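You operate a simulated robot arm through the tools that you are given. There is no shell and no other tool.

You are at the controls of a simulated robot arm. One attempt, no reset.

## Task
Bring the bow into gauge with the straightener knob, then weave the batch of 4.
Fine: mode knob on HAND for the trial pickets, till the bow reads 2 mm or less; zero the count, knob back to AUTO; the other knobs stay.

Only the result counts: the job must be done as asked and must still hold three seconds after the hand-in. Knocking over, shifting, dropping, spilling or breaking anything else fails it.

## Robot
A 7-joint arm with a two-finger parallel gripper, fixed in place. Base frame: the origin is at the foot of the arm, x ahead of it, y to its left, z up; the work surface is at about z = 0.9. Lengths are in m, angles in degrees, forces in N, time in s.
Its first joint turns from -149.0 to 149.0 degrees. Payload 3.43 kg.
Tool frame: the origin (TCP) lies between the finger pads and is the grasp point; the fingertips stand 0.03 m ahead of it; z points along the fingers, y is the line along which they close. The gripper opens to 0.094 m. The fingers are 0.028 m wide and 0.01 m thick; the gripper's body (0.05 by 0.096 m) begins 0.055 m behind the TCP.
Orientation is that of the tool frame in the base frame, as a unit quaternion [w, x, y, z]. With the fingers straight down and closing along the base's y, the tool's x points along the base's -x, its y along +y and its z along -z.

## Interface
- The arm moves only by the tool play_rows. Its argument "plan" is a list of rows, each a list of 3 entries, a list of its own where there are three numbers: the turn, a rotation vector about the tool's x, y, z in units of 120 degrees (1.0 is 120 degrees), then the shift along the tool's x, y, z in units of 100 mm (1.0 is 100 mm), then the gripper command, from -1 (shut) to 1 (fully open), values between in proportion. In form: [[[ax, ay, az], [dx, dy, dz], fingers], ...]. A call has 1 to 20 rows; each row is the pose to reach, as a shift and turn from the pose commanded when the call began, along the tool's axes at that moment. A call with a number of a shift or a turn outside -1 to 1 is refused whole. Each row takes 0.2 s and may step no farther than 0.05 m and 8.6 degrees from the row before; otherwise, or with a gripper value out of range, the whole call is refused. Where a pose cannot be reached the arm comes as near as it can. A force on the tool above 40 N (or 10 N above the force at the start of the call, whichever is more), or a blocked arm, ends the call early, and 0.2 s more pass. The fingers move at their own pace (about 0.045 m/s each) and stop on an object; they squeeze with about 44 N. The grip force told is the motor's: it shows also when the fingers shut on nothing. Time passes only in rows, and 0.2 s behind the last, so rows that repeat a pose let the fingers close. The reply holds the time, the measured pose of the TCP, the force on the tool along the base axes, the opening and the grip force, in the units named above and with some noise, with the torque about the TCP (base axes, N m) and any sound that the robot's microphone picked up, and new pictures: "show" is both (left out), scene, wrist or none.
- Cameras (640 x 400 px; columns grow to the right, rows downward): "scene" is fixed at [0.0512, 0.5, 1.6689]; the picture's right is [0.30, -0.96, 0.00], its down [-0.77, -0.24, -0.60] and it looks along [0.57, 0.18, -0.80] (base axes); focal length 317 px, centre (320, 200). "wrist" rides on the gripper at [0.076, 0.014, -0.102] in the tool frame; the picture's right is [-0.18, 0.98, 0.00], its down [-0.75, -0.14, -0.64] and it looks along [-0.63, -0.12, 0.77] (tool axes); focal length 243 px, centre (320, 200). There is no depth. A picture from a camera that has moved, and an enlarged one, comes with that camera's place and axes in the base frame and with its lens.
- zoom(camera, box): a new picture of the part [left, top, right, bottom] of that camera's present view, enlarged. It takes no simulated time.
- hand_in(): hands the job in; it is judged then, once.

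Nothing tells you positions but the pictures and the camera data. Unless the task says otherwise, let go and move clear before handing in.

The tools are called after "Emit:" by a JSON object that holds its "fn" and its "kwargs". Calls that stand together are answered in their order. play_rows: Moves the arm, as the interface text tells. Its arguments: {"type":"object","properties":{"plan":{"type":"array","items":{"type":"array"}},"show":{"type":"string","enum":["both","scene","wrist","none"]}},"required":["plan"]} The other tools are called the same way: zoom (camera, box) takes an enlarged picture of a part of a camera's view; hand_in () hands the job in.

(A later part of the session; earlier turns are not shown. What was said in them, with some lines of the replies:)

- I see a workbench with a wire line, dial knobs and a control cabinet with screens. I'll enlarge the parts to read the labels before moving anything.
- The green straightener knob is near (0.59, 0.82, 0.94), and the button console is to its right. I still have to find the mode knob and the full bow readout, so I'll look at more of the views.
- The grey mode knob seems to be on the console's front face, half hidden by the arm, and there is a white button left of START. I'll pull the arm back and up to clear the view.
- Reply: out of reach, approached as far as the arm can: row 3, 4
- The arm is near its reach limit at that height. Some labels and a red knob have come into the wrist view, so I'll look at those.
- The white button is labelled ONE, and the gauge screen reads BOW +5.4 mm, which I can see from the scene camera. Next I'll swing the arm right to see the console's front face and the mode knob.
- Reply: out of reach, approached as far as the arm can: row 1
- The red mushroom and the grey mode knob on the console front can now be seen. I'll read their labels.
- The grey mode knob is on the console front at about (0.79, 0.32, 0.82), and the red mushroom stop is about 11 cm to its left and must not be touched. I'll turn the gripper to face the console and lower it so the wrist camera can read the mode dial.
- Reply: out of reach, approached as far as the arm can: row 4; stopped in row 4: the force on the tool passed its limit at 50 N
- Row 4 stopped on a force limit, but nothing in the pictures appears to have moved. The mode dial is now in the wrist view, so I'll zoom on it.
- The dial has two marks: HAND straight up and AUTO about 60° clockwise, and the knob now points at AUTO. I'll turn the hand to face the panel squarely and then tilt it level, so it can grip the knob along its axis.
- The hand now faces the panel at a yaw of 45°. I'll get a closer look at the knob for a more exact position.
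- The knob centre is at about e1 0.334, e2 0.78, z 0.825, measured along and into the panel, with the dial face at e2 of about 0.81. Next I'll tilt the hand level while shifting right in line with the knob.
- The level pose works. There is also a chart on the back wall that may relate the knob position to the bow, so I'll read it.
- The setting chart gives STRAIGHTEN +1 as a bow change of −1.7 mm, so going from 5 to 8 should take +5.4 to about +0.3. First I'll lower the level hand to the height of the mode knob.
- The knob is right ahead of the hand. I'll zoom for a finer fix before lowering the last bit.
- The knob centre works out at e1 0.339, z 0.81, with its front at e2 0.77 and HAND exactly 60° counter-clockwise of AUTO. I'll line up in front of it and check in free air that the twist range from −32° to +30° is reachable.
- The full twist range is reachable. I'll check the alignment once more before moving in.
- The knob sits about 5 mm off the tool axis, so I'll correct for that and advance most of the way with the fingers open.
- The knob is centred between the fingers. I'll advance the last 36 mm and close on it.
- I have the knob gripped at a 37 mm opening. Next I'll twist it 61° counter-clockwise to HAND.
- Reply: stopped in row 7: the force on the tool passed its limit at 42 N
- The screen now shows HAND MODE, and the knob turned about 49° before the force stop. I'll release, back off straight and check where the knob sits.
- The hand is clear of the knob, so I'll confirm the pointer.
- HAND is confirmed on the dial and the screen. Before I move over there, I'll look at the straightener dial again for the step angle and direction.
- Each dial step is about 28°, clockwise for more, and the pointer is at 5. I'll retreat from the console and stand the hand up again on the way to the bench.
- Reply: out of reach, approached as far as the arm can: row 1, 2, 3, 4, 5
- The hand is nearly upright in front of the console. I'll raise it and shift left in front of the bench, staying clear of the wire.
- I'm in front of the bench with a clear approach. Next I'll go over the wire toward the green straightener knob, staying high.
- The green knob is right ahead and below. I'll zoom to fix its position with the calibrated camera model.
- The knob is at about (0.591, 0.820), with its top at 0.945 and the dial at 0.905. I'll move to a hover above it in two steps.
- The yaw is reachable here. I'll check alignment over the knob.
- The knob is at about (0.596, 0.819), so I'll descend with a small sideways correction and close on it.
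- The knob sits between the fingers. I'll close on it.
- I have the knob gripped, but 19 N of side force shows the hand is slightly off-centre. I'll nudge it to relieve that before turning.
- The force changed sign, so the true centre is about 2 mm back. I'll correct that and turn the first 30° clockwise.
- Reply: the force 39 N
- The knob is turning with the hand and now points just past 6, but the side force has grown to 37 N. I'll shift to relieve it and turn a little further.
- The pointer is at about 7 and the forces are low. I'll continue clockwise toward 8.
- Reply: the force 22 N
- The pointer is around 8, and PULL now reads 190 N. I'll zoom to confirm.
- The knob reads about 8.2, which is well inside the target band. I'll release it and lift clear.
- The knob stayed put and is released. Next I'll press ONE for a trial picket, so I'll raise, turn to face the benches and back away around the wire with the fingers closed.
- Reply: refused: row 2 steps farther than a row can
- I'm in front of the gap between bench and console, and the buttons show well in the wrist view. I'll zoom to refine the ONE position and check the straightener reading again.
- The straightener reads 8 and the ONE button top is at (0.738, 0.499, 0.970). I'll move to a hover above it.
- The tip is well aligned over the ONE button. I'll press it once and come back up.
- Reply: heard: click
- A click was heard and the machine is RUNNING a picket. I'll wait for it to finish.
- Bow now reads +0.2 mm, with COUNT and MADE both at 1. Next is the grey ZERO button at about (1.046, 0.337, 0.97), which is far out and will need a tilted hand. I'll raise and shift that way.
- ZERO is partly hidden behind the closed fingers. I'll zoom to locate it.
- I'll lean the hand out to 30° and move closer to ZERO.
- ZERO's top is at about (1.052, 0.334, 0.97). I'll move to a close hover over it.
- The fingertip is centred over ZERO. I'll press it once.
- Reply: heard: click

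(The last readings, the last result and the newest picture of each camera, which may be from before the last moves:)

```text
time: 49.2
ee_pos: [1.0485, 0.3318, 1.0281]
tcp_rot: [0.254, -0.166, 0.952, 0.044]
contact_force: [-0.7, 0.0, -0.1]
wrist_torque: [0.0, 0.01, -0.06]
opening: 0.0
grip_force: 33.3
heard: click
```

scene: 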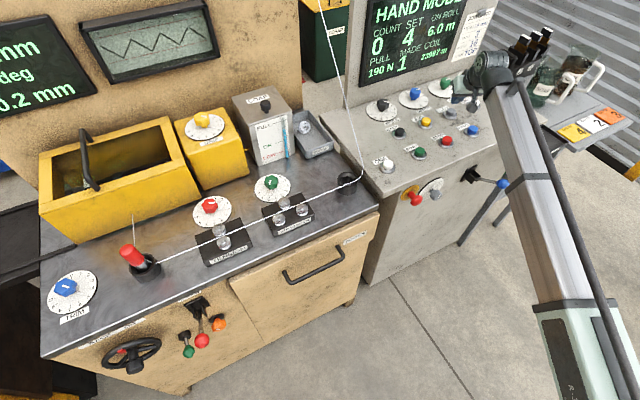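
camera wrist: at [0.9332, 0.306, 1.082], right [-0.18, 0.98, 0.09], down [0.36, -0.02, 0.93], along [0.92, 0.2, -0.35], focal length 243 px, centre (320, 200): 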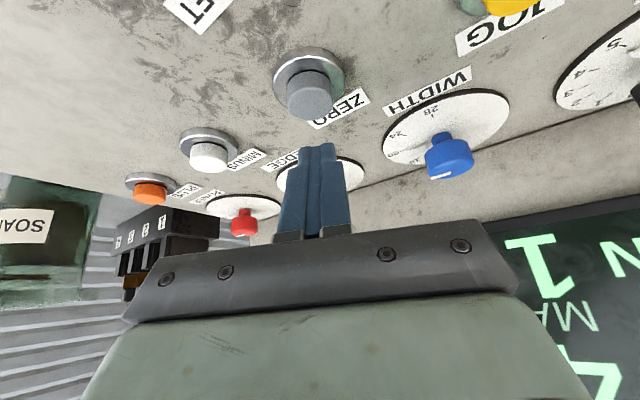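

COUNT is back to 0 and the bow still reads +0.2. Next I'll retreat and return to the mode knob to set AUTO.

Emit:
{"fn": "play_rows", "kwargs": {"plan": [[[0, 0, 0], [0.016, 0, -0.47], -1], [[0, 0, 0], [0.032, 0, -0.943], -1]], "show": "none"}}

Emit:
{"fn": "play_rows", "kwargs": {"plan": [[[0, 0, 0], [0.288, 0, -0.167], -1], [[0, 0, 0], [0.577, 0, -0.334], -1], [[0, 0, 0], [0.865, 0, -0.5015], -1]], "show": "none"}}

Emit:
{"fn": "play_rows", "kwargs": {"plan": [[[0, 0, 0], [0.288, 0, -0.167], -1], [[0, 0, 0], [0.577, 0, -0.334], -1], [[0, 0, 0], [0.865, 0, -0.5015], -1]], "show": "none"}}

Emit:
{"fn": "play_rows", "kwargs": {"plan": [[[-0.0352, 0, -0.0608], [0.288, 0, -0.167], -1], [[-0.0705, 0, -0.1216], [0.577, 0, -0.334], -1], [[-0.1057, 0, -0.1824], [0.865, 0, -0.5015], -1]], "show": "scene"}}

```text
time: 49.8
ee_pos: [1.0004, 0.3146, 1.1102]
tcp_rot: [0.255, -0.166, 0.952, 0.044]
contact_force: [-0.9, -0.5, -0.2]
wrist_torque: [-0.01, 0.01, 0.02]
opening: 0.0001
grip_force: 33.1
```

```text
time: 50.6
ee_pos: [0.9057, 0.2817, 1.1084]
tcp_rot: [0.255, -0.165, 0.952, 0.044]
contact_force: [0.6, 0.9, -0.7]
wrist_torque: [0.0, 0.02, -0.01]
opening: 0.0
grip_force: 33.2
```

```text
time: 51.4
ee_pos: [0.8107, 0.2493, 1.1099]
tcp_rot: [0.255, -0.165, 0.952, 0.044]
contact_force: [0.5, 0.0, 0.9]
wrist_torque: [0.01, -0.02, 0.0]
opening: 0.0
grip_force: 32.7
```

```text
time: 52.2
ee_pos: [0.7176, 0.2144, 1.1101]
tcp_rot: [0.24, -0.37, 0.892, 0.099]
contact_force: [0.8, 0.6, -0.3]
wrist_torque: [0.02, 0.03, 0.02]
opening: 0.0002
grip_force: 33.7
```

scene: 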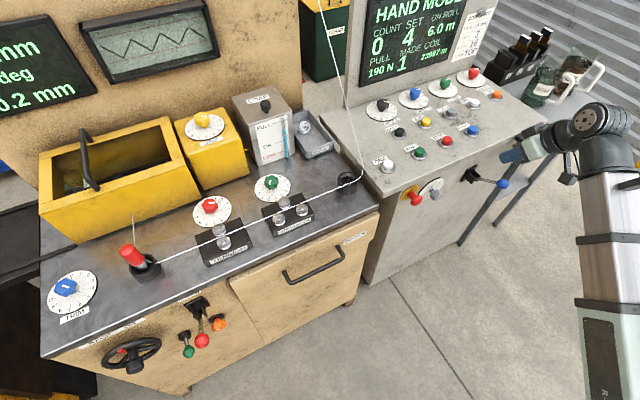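

Emit:
{"fn": "play_rows", "kwargs": {"plan": [[[0, -0.0624, 0], [0, 0.02, 0], 0.8], [[0, -0.1248, 0], [0, 0.04, 0], 0.8], [[0, -0.1871, 0], [0, 0.06, 0], 0.8], [[0, -0.2495, 0], [0, 0.08, 0], 0.8], [[0, -0.3119, 0], [0, 0.1, 0], 0.8], [[0, -0.3743, 0], [0, 0.12, 0], 0.8], [[0, -0.4366, 0], [0, 0.14, 0], 0.8], [[0, -0.499, 0], [0, 0.16, 0], 0.8]], "show": "none"}}

Emit:
{"fn": "play_rows", "kwargs": {"plan": [[[0, 0, 0], [0.34, 0, 0], 0.8], [[0, 0, 0], [0.67, 0, 0], 0.8], [[0, 0, 0], [1, 0, 0], 0.8]], "show": "none"}}

Emit:
{"fn": "play_rows", "kwargs": {"plan": [[[0, 0, 0], [0.34, 0, 0], 0.8], [[0, 0, 0], [0.67, 0, 0], 0.8], [[0, 0, 0], [1, 0, 0], 0.8]], "show": "both"}}

```text
time: 54.0
ee_pos: [0.7078, 0.2254, 1.1095]
tcp_rot: [0.654, -0.269, 0.654, 0.269]
contact_force: [0.9, -0.3, 0.7]
wrist_torque: [0.0, 0.0, -0.03]
opening: 0.0848
grip_force: 0.1
```

```text
time: 54.8
ee_pos: [0.7061, 0.2247, 1.0084]
tcp_rot: [0.653, -0.27, 0.653, 0.27]
contact_force: [-0.8, 0.4, 0.4]
wrist_torque: [-0.01, 0.01, 0.06]
opening: 0.0844
grip_force: 0.1
```

```text
time: 55.6
ee_pos: [0.7073, 0.2263, 0.909]
tcp_rot: [0.653, -0.271, 0.654, 0.27]
contact_force: [0.2, 0.8, 0.2]
wrist_torque: [0.05, -0.03, 0.01]
opening: 0.0845
grip_force: 0.1
camera wrist: at [0.624, 0.1636, 0.8342], right [-0.69, 0.7, 0.18], down [-0.35, -0.55, 0.75], along [0.63, 0.46, 0.63], focal length 243 px, centre (320, 200)
```

scene: 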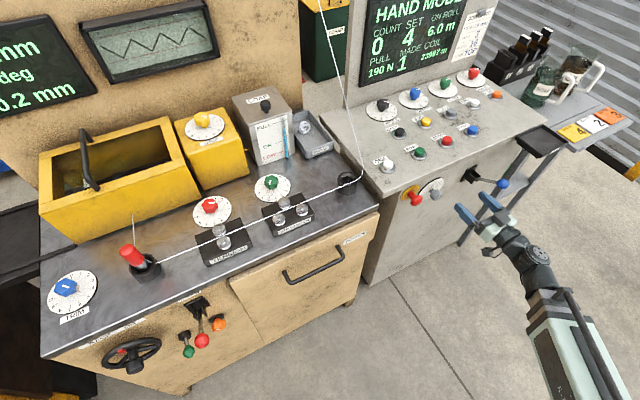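
wrist: 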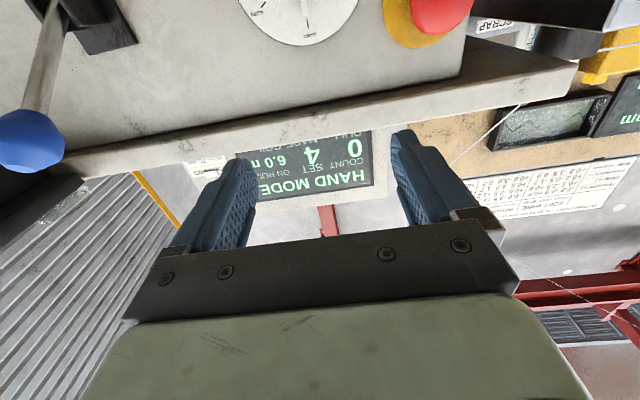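

I'm lined up with the knob column. I'll lower to knob height while pre-twisting −30°.

Emit:
{"fn": "play_rows", "kwargs": {"plan": [[[0, 0, -0.0625], [0.25, 0, 0], 0.8], [[0, 0, -0.125], [0.5, 0, 0], 0.8], [[0, 0, -0.1875], [0.75, 0, 0], 0.8], [[0, 0, -0.25], [1, 0, 0], 0.8]], "show": "wrist"}}

```text
time: 56.6
ee_pos: [0.7063, 0.2247, 0.8102]
tcp_rot: [0.701, -0.431, 0.561, 0.092]
contact_force: [0.8, -0.4, -0.3]
wrist_torque: [-0.01, 0.02, 0.0]
opening: 0.0845
grip_force: 0.1
camera wrist: at [0.6523, 0.1349, 0.7375], right [-0.67, 0.67, -0.33], down [-0.63, -0.27, 0.72], along [0.39, 0.69, 0.6], focal length 243 px, centre (320, 200)
```

wrist: 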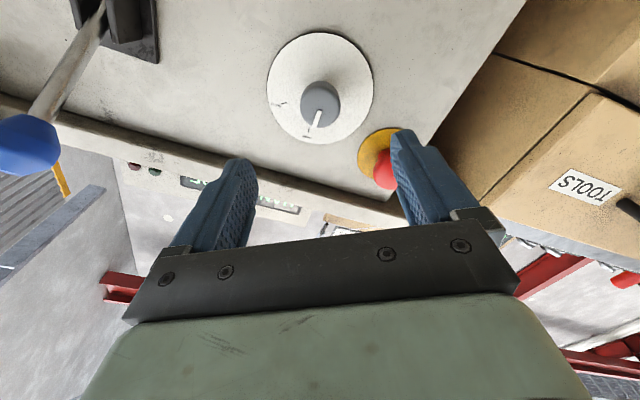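

Emit:
{"fn": "play_rows", "kwargs": {"plan": [[[0, 0, 0], [0.035, 0.02, 0.3], 0.8], [[0, 0, 0], [0.035, 0.02, 0.6], 0.8], [[0, 0, 0], [0.035, 0.02, 0.9], 0.8]], "show": "wrist"}}

```text
time: 57.4
ee_pos: [0.7692, 0.2886, 0.8058]
tcp_rot: [0.701, -0.43, 0.561, 0.091]
contact_force: [-0.1, 0.2, 0.3]
wrist_torque: [0.0, -0.03, 0.01]
opening: 0.0847
grip_force: 0.0
camera wrist: at [0.7162, 0.1986, 0.7338], right [-0.67, 0.67, -0.33], down [-0.63, -0.27, 0.72], along [0.39, 0.69, 0.6], focal length 243 px, centre (320, 200)
```

wrist: 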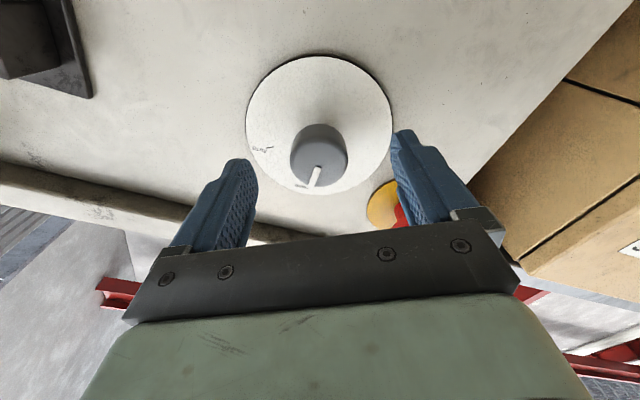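

The alignment is good, so I'll make the final advance and grip.

Emit:
{"fn": "play_rows", "kwargs": {"plan": [[[0, 0, 0], [0, 0, 0.25], 0.8], [[0, 0, 0], [0, 0, 0.25], -1], [[0, 0, 0], [0, 0, 0.25], -1], [[0, 0, 0], [0, 0, 0.25], -1], [[0, 0, 0], [0, 0, 0.25], -1], [[0, 0, 0], [0, 0, 0.25], -1]], "show": "none"}}

```text
time: 58.8
ee_pos: [0.789, 0.3048, 0.8067]
tcp_rot: [0.701, -0.429, 0.562, 0.091]
contact_force: [22.2, -8.8, 20.8]
wrist_torque: [0.25, -0.06, -0.75]
opening: 0.0371
grip_force: 45.4
```

Emit:
{"fn": "play_rows", "kwargs": {"plan": [[[0, 0, 0], [0, -0.015, 0], -1], [[0, 0, 0], [0, -0.03, 0], -1]], "show": "none"}}

```text
time: 59.4
ee_pos: [0.7886, 0.3051, 0.8069]
tcp_rot: [0.701, -0.43, 0.561, 0.092]
contact_force: [11.0, -1.7, 7.1]
wrist_torque: [0.49, -0.27, -0.23]
opening: 0.0374
grip_force: 45.2
```

The side force has dropped. I'll twist the first 30° clockwise.

Emit:
{"fn": "play_rows", "kwargs": {"plan": [[[0, 0, 0], [0, -0.017, 0], -1], [[0, 0, 0.0625], [0, -0.017, 0], -1], [[0, 0, 0.125], [0, -0.017, 0], -1], [[0, 0, 0.1875], [0, -0.017, 0], -1], [[0, 0, 0.25], [0, -0.017, 0], -1]], "show": "wrist"}}

```text
time: 60.4
ee_pos: [0.7893, 0.306, 0.8062]
tcp_rot: [0.673, -0.331, 0.627, 0.213]
contact_force: [2.1, 6.4, -0.4]
wrist_torque: [-0.4, 0.41, -0.05]
opening: 0.0372
grip_force: 44.8
stopped in row 4: the force on the tool passed its limit at 42 N (the readings are from after the stop); the commanded pose is now the measured one
camera wrist: at [0.7158, 0.2336, 0.7299], right [-0.71, 0.7, 0.0], down [-0.45, -0.46, 0.77], along [0.54, 0.55, 0.64], focal length 243 px, centre (320, 200)
```

wrist: 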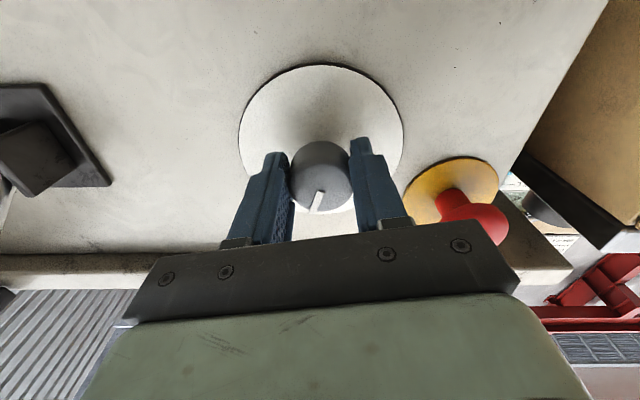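

The knob has turned 20° so far and the force was reset by the stop. I'll continue in small chunks.

Emit:
{"fn": "play_rows", "kwargs": {"plan": [[[0, 0, 0.06], [0, 0, 0], -1], [[0, 0, 0.12], [0, 0, 0], -1], [[0, 0, 0.17], [0, 0, 0], -1]], "show": "none"}}

```text
time: 61.2
ee_pos: [0.7885, 0.3068, 0.8062]
tcp_rot: [0.624, -0.215, 0.675, 0.329]
contact_force: [-11.9, 18.3, -11.5]
wrist_torque: [0.24, -0.35, 0.51]
opening: 0.0375
grip_force: 45.2
```

Emit:
{"fn": "play_rows", "kwargs": {"plan": [[[0, 0, 0], [0.018, 0.026, 0], -1], [[0, 0, 0.06], [0.018, 0.026, 0], -1], [[0, 0, 0.12], [0.018, 0.026, 0], -1], [[0, 0, 0.17], [0.018, 0.026, 0], -1]], "show": "both"}}

```text
time: 62.2
ee_pos: [0.7864, 0.3083, 0.8067]
tcp_rot: [0.556, -0.09, 0.702, 0.435]
contact_force: [2.7, 16.0, 18.1]
wrist_torque: [0.55, -0.76, -0.22]
opening: 0.0372
grip_force: 44.8
camera wrist: at [0.6776, 0.2714, 0.7492], right [-0.53, 0.53, 0.66], down [-0.09, -0.81, 0.58], along [0.84, 0.25, 0.48], focal length 243 px, centre (320, 200)
```

scene: 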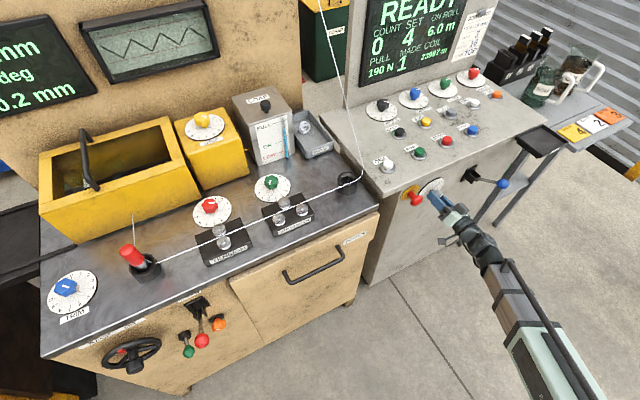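
wrist: 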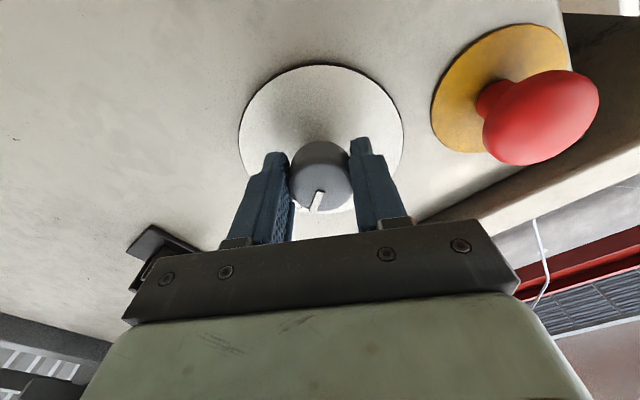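

The screen shows READY, so the mode is back on AUTO. I'll release and back off straight.

Emit:
{"fn": "play_rows", "kwargs": {"plan": [[[0, 0, 0], [0, 0, 0], 0], [[0, 0, 0], [0, 0, 0], 0.6], [[0, 0, 0], [0, 0, 0], 0.8], [[0, 0, 0], [0, 0, 0], 0.8], [[0, 0, 0], [0, 0, -0.3], 0.8], [[0, 0, 0], [0, 0, -0.6], 0.8], [[0, 0, 0], [0, 0, -0.95], 0.8]], "show": "both"}}

```text
time: 63.8
ee_pos: [0.7194, 0.239, 0.8065]
tcp_rot: [0.557, -0.091, 0.703, 0.433]
contact_force: [-0.4, 0.3, -0.2]
wrist_torque: [0.01, -0.03, -0.02]
opening: 0.0846
grip_force: 0.0
camera wrist: at [0.6106, 0.2024, 0.7488], right [-0.53, 0.53, 0.66], down [-0.09, -0.81, 0.58], along [0.84, 0.25, 0.48], focal length 243 px, centre (320, 200)
```

scene: 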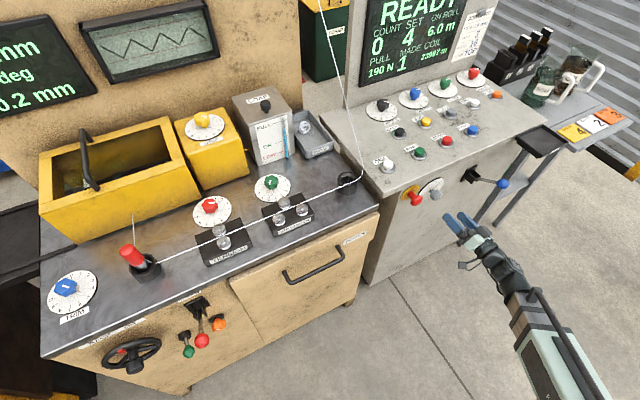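
wrist: 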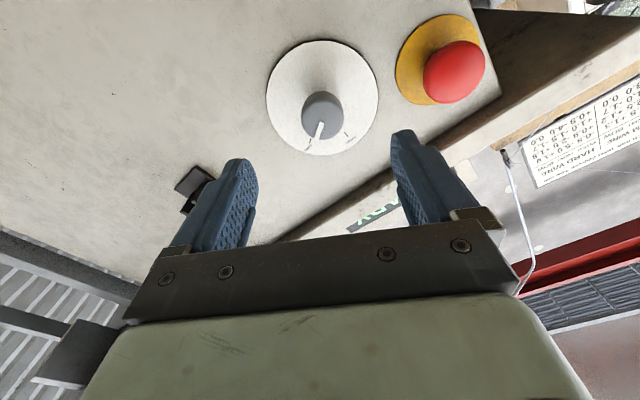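

Emit:
{"fn": "zoom", "kwargs": {"camera": "wrist", "box": [240, 20, 400, 160]}}

Emit:
{"fn": "zoom", "kwargs": {"camera": "scene", "box": [340, 0, 540, 180]}}

```text
2.86 times, centred on (320, 90) of wrist
camera zoom: at [0.6106, 0.2024, 0.7488], right [-0.53, 0.53, 0.66], down [-0.09, -0.81, 0.58], along [0.84, 0.25, 0.48], focal length 693 px, centre (320, 514)
```

zoom: 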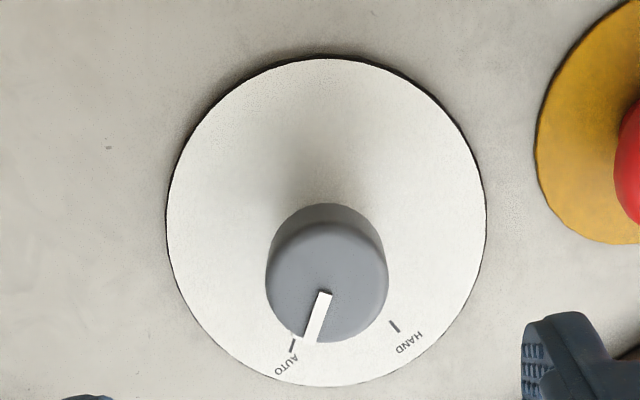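

```text
2.22 times, centred on (440, 90) of scene
camera zoom: at [0.0512, 0.5, 1.6689], right [0.3, -0.96, 0.0], down [-0.77, -0.24, -0.6], along [0.57, 0.18, -0.8], focal length 705 px, centre (53, 444)
```

zoom: 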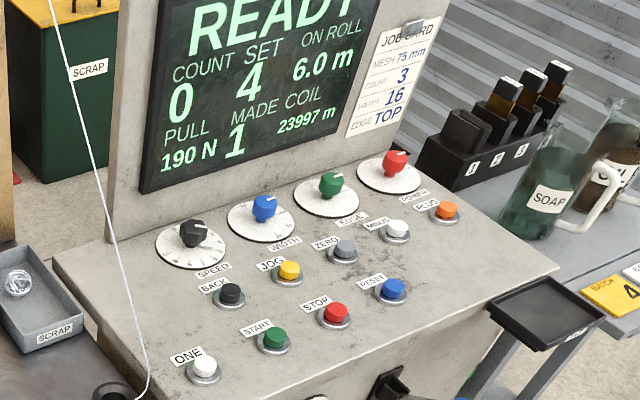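

AUTO is confirmed with READY, COUNT 0 and SET 4. Next I'll go to the START button at about (0.821, 0.416, 0.97), first backing off, rising and standing the hand upright.

Emit:
{"fn": "play_rows", "kwargs": {"plan": [[[0, 0, -0.0625], [0, 0, -0.2], 0.8], [[0, 0, -0.125], [0, 0, -0.4], 0.8], [[0, 0, -0.1875], [0, 0, -0.6], 0], [[0, 0, -0.25], [0, 0, -0.7], -1]], "show": "none"}}

Emit:
{"fn": "play_rows", "kwargs": {"plan": [[[0, 0, 0], [-0.34, 0, 0], -1], [[0, 0, 0], [-0.67, 0, 0], -1], [[0, 0, 0], [-1, 0, 0], -1]], "show": "none"}}

Emit:
{"fn": "play_rows", "kwargs": {"plan": [[[0, 0, 0], [-0.34, 0, 0], -1], [[0, 0, 0], [-0.67, 0, 0], -1], [[0, 0, 0], [-1, 0, 0], -1]], "show": "none"}}

Emit:
{"fn": "play_rows", "kwargs": {"plan": [[[0, 0.0694, 0], [-0.05, 0.05, 0], -1], [[0, 0.1389, 0], [-0.1, 0.1, 0], -1], [[0, 0.2083, 0], [-0.15, 0.15, 0], -1], [[0, 0.2778, 0], [-0.2, 0.2, 0], -1], [[0, 0.3472, 0], [-0.25, 0.25, 0], -1], [[0, 0.4167, 0], [-0.3, 0.3, 0], -1], [[0, 0.4861, 0], [-0.35, 0.35, 0], -1], [[0, 0.5556, 0], [-0.4, 0.4, 0], -1], [[0, 0.625, 0], [-0.5, 0.53, 0], -1]], "show": "scene"}}

```text
time: 64.8
ee_pos: [0.6708, 0.1889, 0.8061]
tcp_rot: [0.65, -0.271, 0.655, 0.274]
contact_force: [-0.4, 0.1, 0.7]
wrist_torque: [0.01, 0.01, 0.01]
opening: 0.0332
grip_force: 0.1
```

```text
time: 65.6
ee_pos: [0.6877, 0.1912, 0.9034]
tcp_rot: [0.65, -0.27, 0.655, 0.275]
contact_force: [0.5, 1.0, -1.2]
wrist_torque: [-0.03, -0.02, 0.03]
opening: 0.0
grip_force: 33.1
out of reach, approached as far as the arm can: row 2, 3
```

```text
time: 66.4
ee_pos: [0.6978, 0.1924, 1.0017]
tcp_rot: [0.649, -0.27, 0.655, 0.276]
contact_force: [-0.5, 0.4, 0.0]
wrist_torque: [-0.03, 0.02, 0.0]
opening: 0.0001
grip_force: 33.0
out of reach, approached as far as the arm can: row 1, 2, 3
```

```text
time: 68.4
ee_pos: [0.6574, 0.2293, 1.0531]
tcp_rot: [0.115, -0.381, 0.916, 0.053]
contact_force: [0.5, -0.4, -0.1]
wrist_torque: [0.04, -0.02, 0.01]
opening: 0.0
grip_force: 33.0
```

scene: 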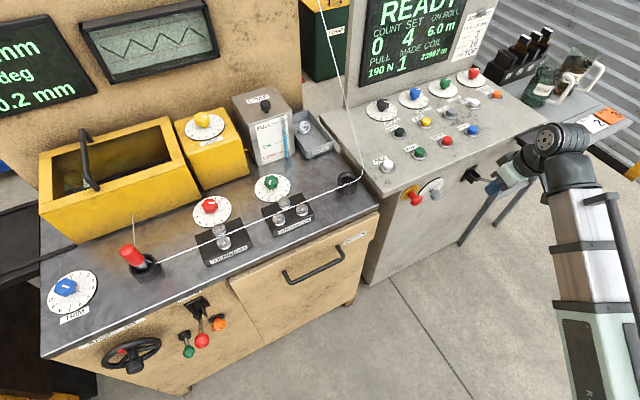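

I'm in front of the console with the hand near upright. I'll move in over START, staying 5 cm above the panel.

Emit:
{"fn": "play_rows", "kwargs": {"plan": [[[0, 0, 0], [-0.31, 0.05, 0.01], -1], [[0, 0, 0], [-0.62, 0.1, 0.02], -1], [[0, 0, 0], [-0.921, 0.16, 0.03], -1]], "show": "none"}}

Emit:
{"fn": "play_rows", "kwargs": {"plan": [[[0, 0, 0], [-0.29, 0, 0.075], -1], [[0, 0, 0], [-0.58, 0, 0.15], -1], [[0, 0, 0], [-0.871, 0, 0.225], -1]], "show": "both"}}

```text
time: 69.2
ee_pos: [0.7098, 0.3033, 1.0745]
tcp_rot: [0.118, -0.382, 0.915, 0.053]
contact_force: [-0.3, -0.5, 0.2]
wrist_torque: [0.02, -0.01, 0.01]
opening: 0.0001
grip_force: 33.8
```

```text
time: 70.0
ee_pos: [0.7732, 0.3688, 1.0747]
tcp_rot: [0.116, -0.382, 0.915, 0.053]
contact_force: [0.5, 0.0, 0.4]
wrist_torque: [-0.01, -0.02, -0.01]
opening: 0.0
grip_force: 32.7
camera wrist: at [0.6937, 0.3077, 1.1554], right [-0.57, 0.82, 0.06], down [0.5, 0.3, 0.81], along [0.65, 0.49, -0.58], focal length 243 px, centre (320, 200)
```

scene: 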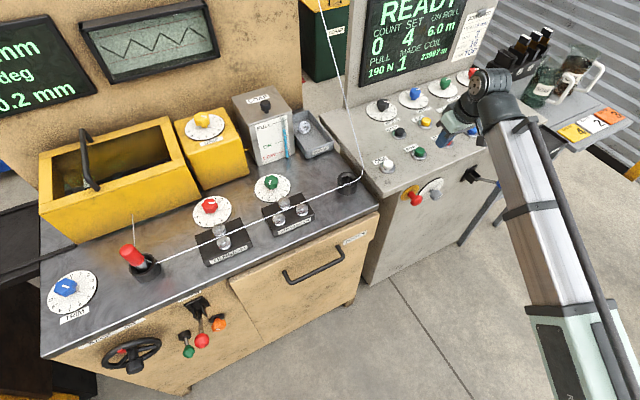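
wrist: 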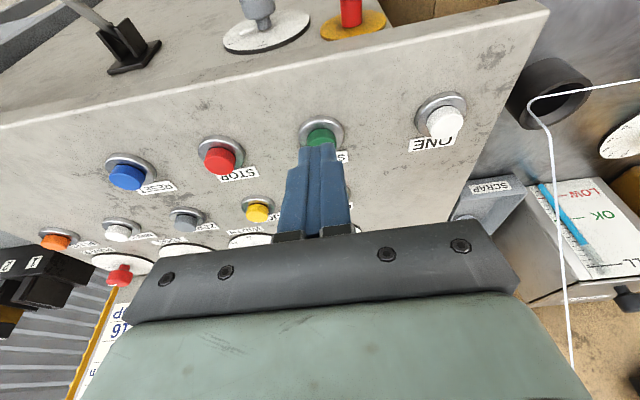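

Emit:
{"fn": "play_rows", "kwargs": {"plan": [[[0, 0, 0], [-0.256, 0, 0.247], -1], [[0, 0, 0], [-0.512, 0, 0.494], -1]], "show": "wrist"}}

```text
time: 70.6
ee_pos: [0.8175, 0.4127, 1.0388]
tcp_rot: [0.118, -0.381, 0.916, 0.053]
contact_force: [-0.3, -0.3, 0.3]
wrist_torque: [0.01, -0.02, -0.01]
opening: 0.0
grip_force: 33.1
camera wrist: at [0.7377, 0.3523, 1.1206], right [-0.57, 0.82, 0.06], down [0.5, 0.3, 0.81], along [0.65, 0.49, -0.58], focal length 243 px, centre (320, 200)
```

wrist: 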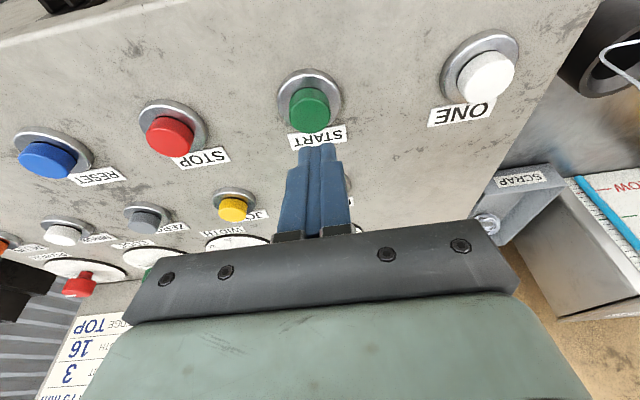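

START is right below, about 5 mm to the right of the tip. I'll correct that and press it once.

Emit:
{"fn": "play_rows", "kwargs": {"plan": [[[0, 0, 0], [0, -0.045, 0], -1], [[0, 0, 0], [0.063, -0.045, 0.242], -1], [[0, 0, 0], [0.085, -0.045, 0.329], -1], [[0, 0, 0], [0.095, -0.045, 0.368], -1], [[0, 0, 0], [0.105, -0.045, 0.407], -1], [[0, 0, 0], [0.113, -0.045, 0.436], -1], [[0, 0, 0], [0.063, -0.045, 0.242], -1], [[0, 0, 0], [0, -0.045, 0], -1]], "show": "both"}}

```text
time: 72.4
ee_pos: [0.82, 0.4078, 1.04]
tcp_rot: [0.116, -0.381, 0.916, 0.054]
contact_force: [0.5, -0.5, -0.2]
wrist_torque: [-0.04, -0.02, 0.03]
opening: 0.0
grip_force: 32.8
heard: click
camera wrist: at [0.7405, 0.3474, 1.1203], right [-0.57, 0.82, 0.06], down [0.5, 0.3, 0.81], along [0.65, 0.49, -0.58], focal length 243 px, centre (320, 200)
```

scene: 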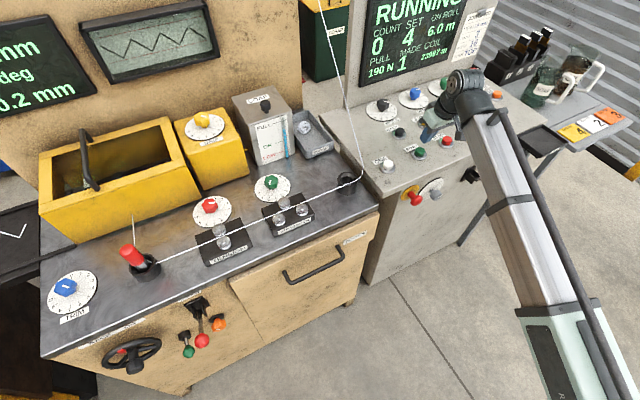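
wrist: 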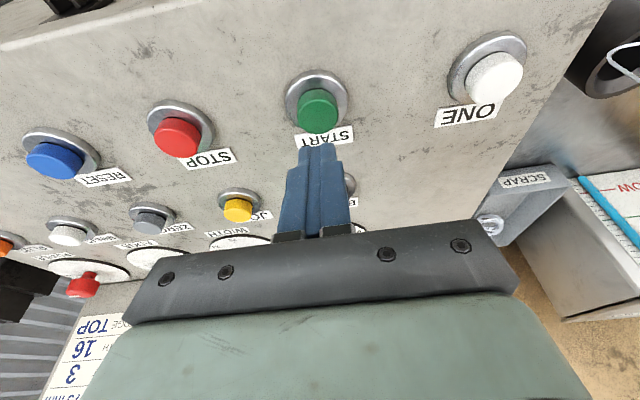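

The batch is RUNNING. I'll lift clear of the panel and watch the run.

Emit:
{"fn": "play_rows", "kwargs": {"plan": [[[0, 0, 0], [0, 0, -0.4], -1], [[0, 0, 0], [0.2, 0, -0.8], -1], [[0, 0, 0], [0.6, 0, -0.9], -1], [[0, 0, 0], [1, 0, -1], -1], [[0, 0, 0], [1, 0, -1], -1], [[0, 0, 0], [1, 0, -1], -1], [[0, 0, 0], [1, 0, -1], -1], [[0, 0, 0], [1, 0, -1], -1], [[0, 0, 0], [1, 0, -1], -1], [[0, 0, 0], [1, 0, -1], -1]], "show": "scene"}}

```text
time: 74.6
ee_pos: [0.7332, 0.321, 1.1099]
tcp_rot: [0.118, -0.382, 0.915, 0.054]
contact_force: [0.5, -0.8, -1.0]
wrist_torque: [0.01, 0.01, 0.02]
opening: 0.0
grip_force: 32.5
```

scene: 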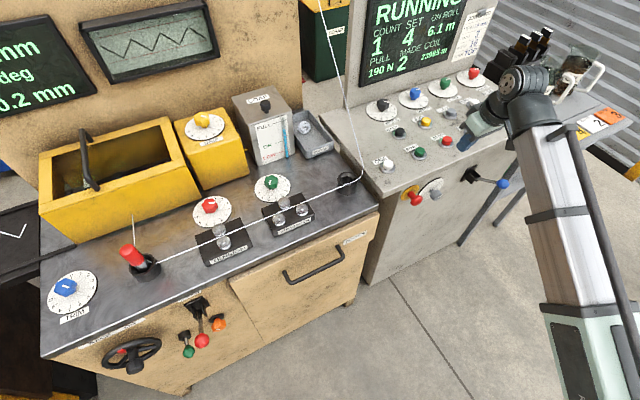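

COUNT is 1 and the bow is still +0.2. I'll keep watching.

Emit:
{"fn": "play_rows", "kwargs": {"plan": [[[0, 0, 0], [0, 0, 0], -1], [[0, 0, 0], [0, 0, 0], -1], [[0, 0, 0], [0, 0, 0], -1], [[0, 0, 0], [0, 0, 0], -1], [[0, 0, 0], [0, 0, 0], -1], [[0, 0, 0], [0, 0, 0], -1], [[0, 0, 0], [0, 0, 0], -1], [[0, 0, 0], [0, 0, 0], -1], [[0, 0, 0], [0, 0, 0], -1], [[0, 0, 0], [0, 0, 0], -1], [[0, 0, 0], [0, 0, 0], -1], [[0, 0, 0], [0, 0, 0], -1], [[0, 0, 0], [0, 0, 0], -1], [[0, 0, 0], [0, 0, 0], -1], [[0, 0, 0], [0, 0, 0], -1], [[0, 0, 0], [0, 0, 0], -1], [[0, 0, 0], [0, 0, 0], -1], [[0, 0, 0], [0, 0, 0], -1], [[0, 0, 0], [0, 0, 0], -1], [[0, 0, 0], [0, 0, 0], -1]], "show": "scene"}}

```text
time: 78.8
ee_pos: [0.734, 0.3215, 1.1102]
tcp_rot: [0.117, -0.381, 0.916, 0.054]
contact_force: [-1.2, 0.0, 0.0]
wrist_torque: [-0.01, 0.02, -0.01]
opening: 0.0
grip_force: 32.9
```

scene: 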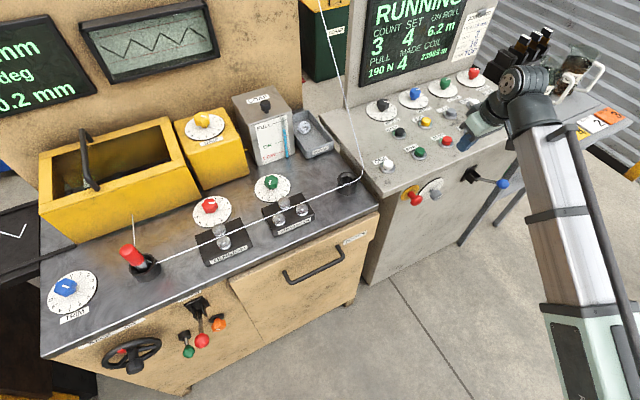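

COUNT is 3 of 4. I'll wait for the last picket.

Emit:
{"fn": "play_rows", "kwargs": {"plan": [[[0, 0, 0], [0, 0, 0], -1], [[0, 0, 0], [0, 0, 0], -1], [[0, 0, 0], [0, 0, 0], -1], [[0, 0, 0], [0, 0, 0], -1], [[0, 0, 0], [0, 0, 0], -1], [[0, 0, 0], [0, 0, 0], -1], [[0, 0, 0], [0, 0, 0], -1], [[0, 0, 0], [0, 0, 0], -1], [[0, 0, 0], [0, 0, 0], -1], [[0, 0, 0], [0, 0, 0], -1], [[0, 0, 0], [0, 0, 0], -1], [[0, 0, 0], [0, 0, 0], -1], [[0, 0, 0], [0, 0, 0], -1], [[0, 0, 0], [0, 0, 0], -1], [[0, 0, 0], [0, 0, 0], -1], [[0, 0, 0], [0, 0, 0], -1], [[0, 0, 0], [0, 0, 0], -1], [[0, 0, 0], [0, 0, 0], -1], [[0, 0, 0], [0, 0, 0], -1], [[0, 0, 0], [0, 0, 0], -1]], "show": "scene"}}

```text
time: 83.0
ee_pos: [0.7356, 0.3219, 1.1094]
tcp_rot: [0.117, -0.381, 0.915, 0.054]
contact_force: [-0.8, 0.4, -0.3]
wrist_torque: [0.03, 0.03, 0.01]
opening: 0.0
grip_force: 32.1
```

scene: 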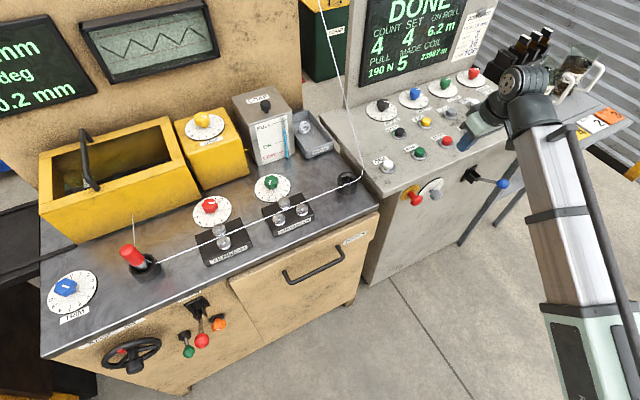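

The screen shows DONE with COUNT 4, SET 4 and MADE 5. I'll check the readouts and knobs once more before handing in.

Emit:
{"fn": "zoom", "kwargs": {"camera": "scene", "box": [340, 0, 500, 120]}}

Emit:
{"fn": "zoom", "kwargs": {"camera": "scene", "box": [0, 0, 230, 144]}}

Emit:
{"fn": "zoom", "kwargs": {"camera": "scene", "box": [170, 90, 470, 270]}}

```text
3.33 times, centred on (420, 60) of scene
camera zoom: at [0.0512, 0.5, 1.6689], right [0.3, -0.96, 0.0], down [-0.77, -0.24, -0.6], along [0.57, 0.18, -0.8], focal length 1058 px, centre (-13, 667)
```

zoom: 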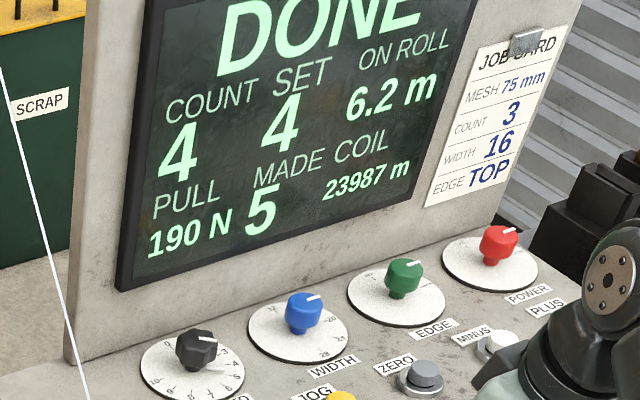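

```text
2.78 times, centred on (115, 72) of scene
camera zoom: at [0.0512, 0.5, 1.6689], right [0.3, -0.96, 0.0], down [-0.77, -0.24, -0.6], along [0.57, 0.18, -0.8], focal length 882 px, centre (889, 556)
```

zoom: 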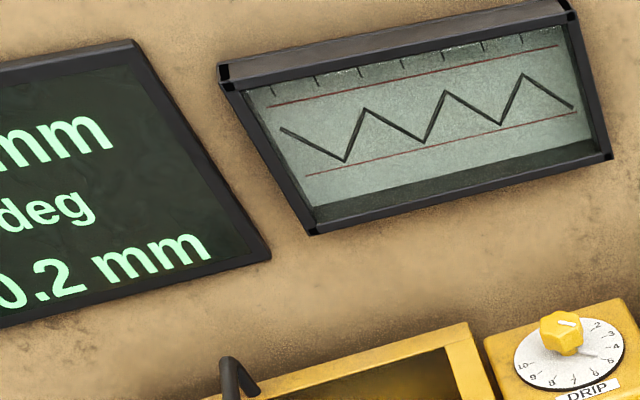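

```text
2.13 times, centred on (320, 180) of scene
camera zoom: at [0.0512, 0.5, 1.6689], right [0.3, -0.96, 0.0], down [-0.77, -0.24, -0.6], along [0.57, 0.18, -0.8], focal length 677 px, centre (320, 243)
```

zoom: 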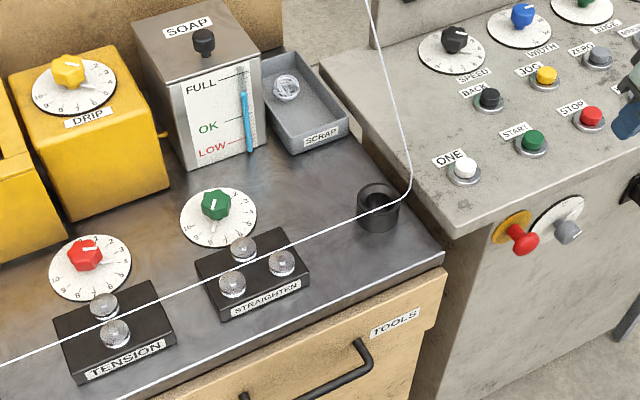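

The batch is DONE at 4 of 4, the bow reads 0.2 mm, the mode is on AUTO and the other knobs are as they were. The arm is clear, so I'm handing in.

Emit:
{"fn": "hand_in", "kwargs": {}}

```text
The job is handed in.
```

The job is done and handed in: the bow is in gauge and the batch of 4 is woven. The console shows DONE with COUNT 4 of SET 4, and the bow reads +0.2 mm.

- **Straightener:** I turned it from 5 to 8, because the setting chart gives −1.7 mm of bow per step. The bow went from +5.4 mm to +0.2 mm.
- **Trial:** I wove one picket with the mode knob on HAND, using the ONE button. It read +0.2 mm, so no second trial was needed.
- **Batch:** I zeroed the count, set the mode knob back to AUTO and pressed START once. MADE reads 5, which is the trial picket plus the four of the batch.
- **Other knobs:** I did not touch any of them. The PULL reading rose from 170 N to 190 N when I turned the straightener.

Early on, one arm move over the console stopped on a 50 N force limit. I saw nothing shifted in the pictures. The arm was clear of the machine at hand-in.
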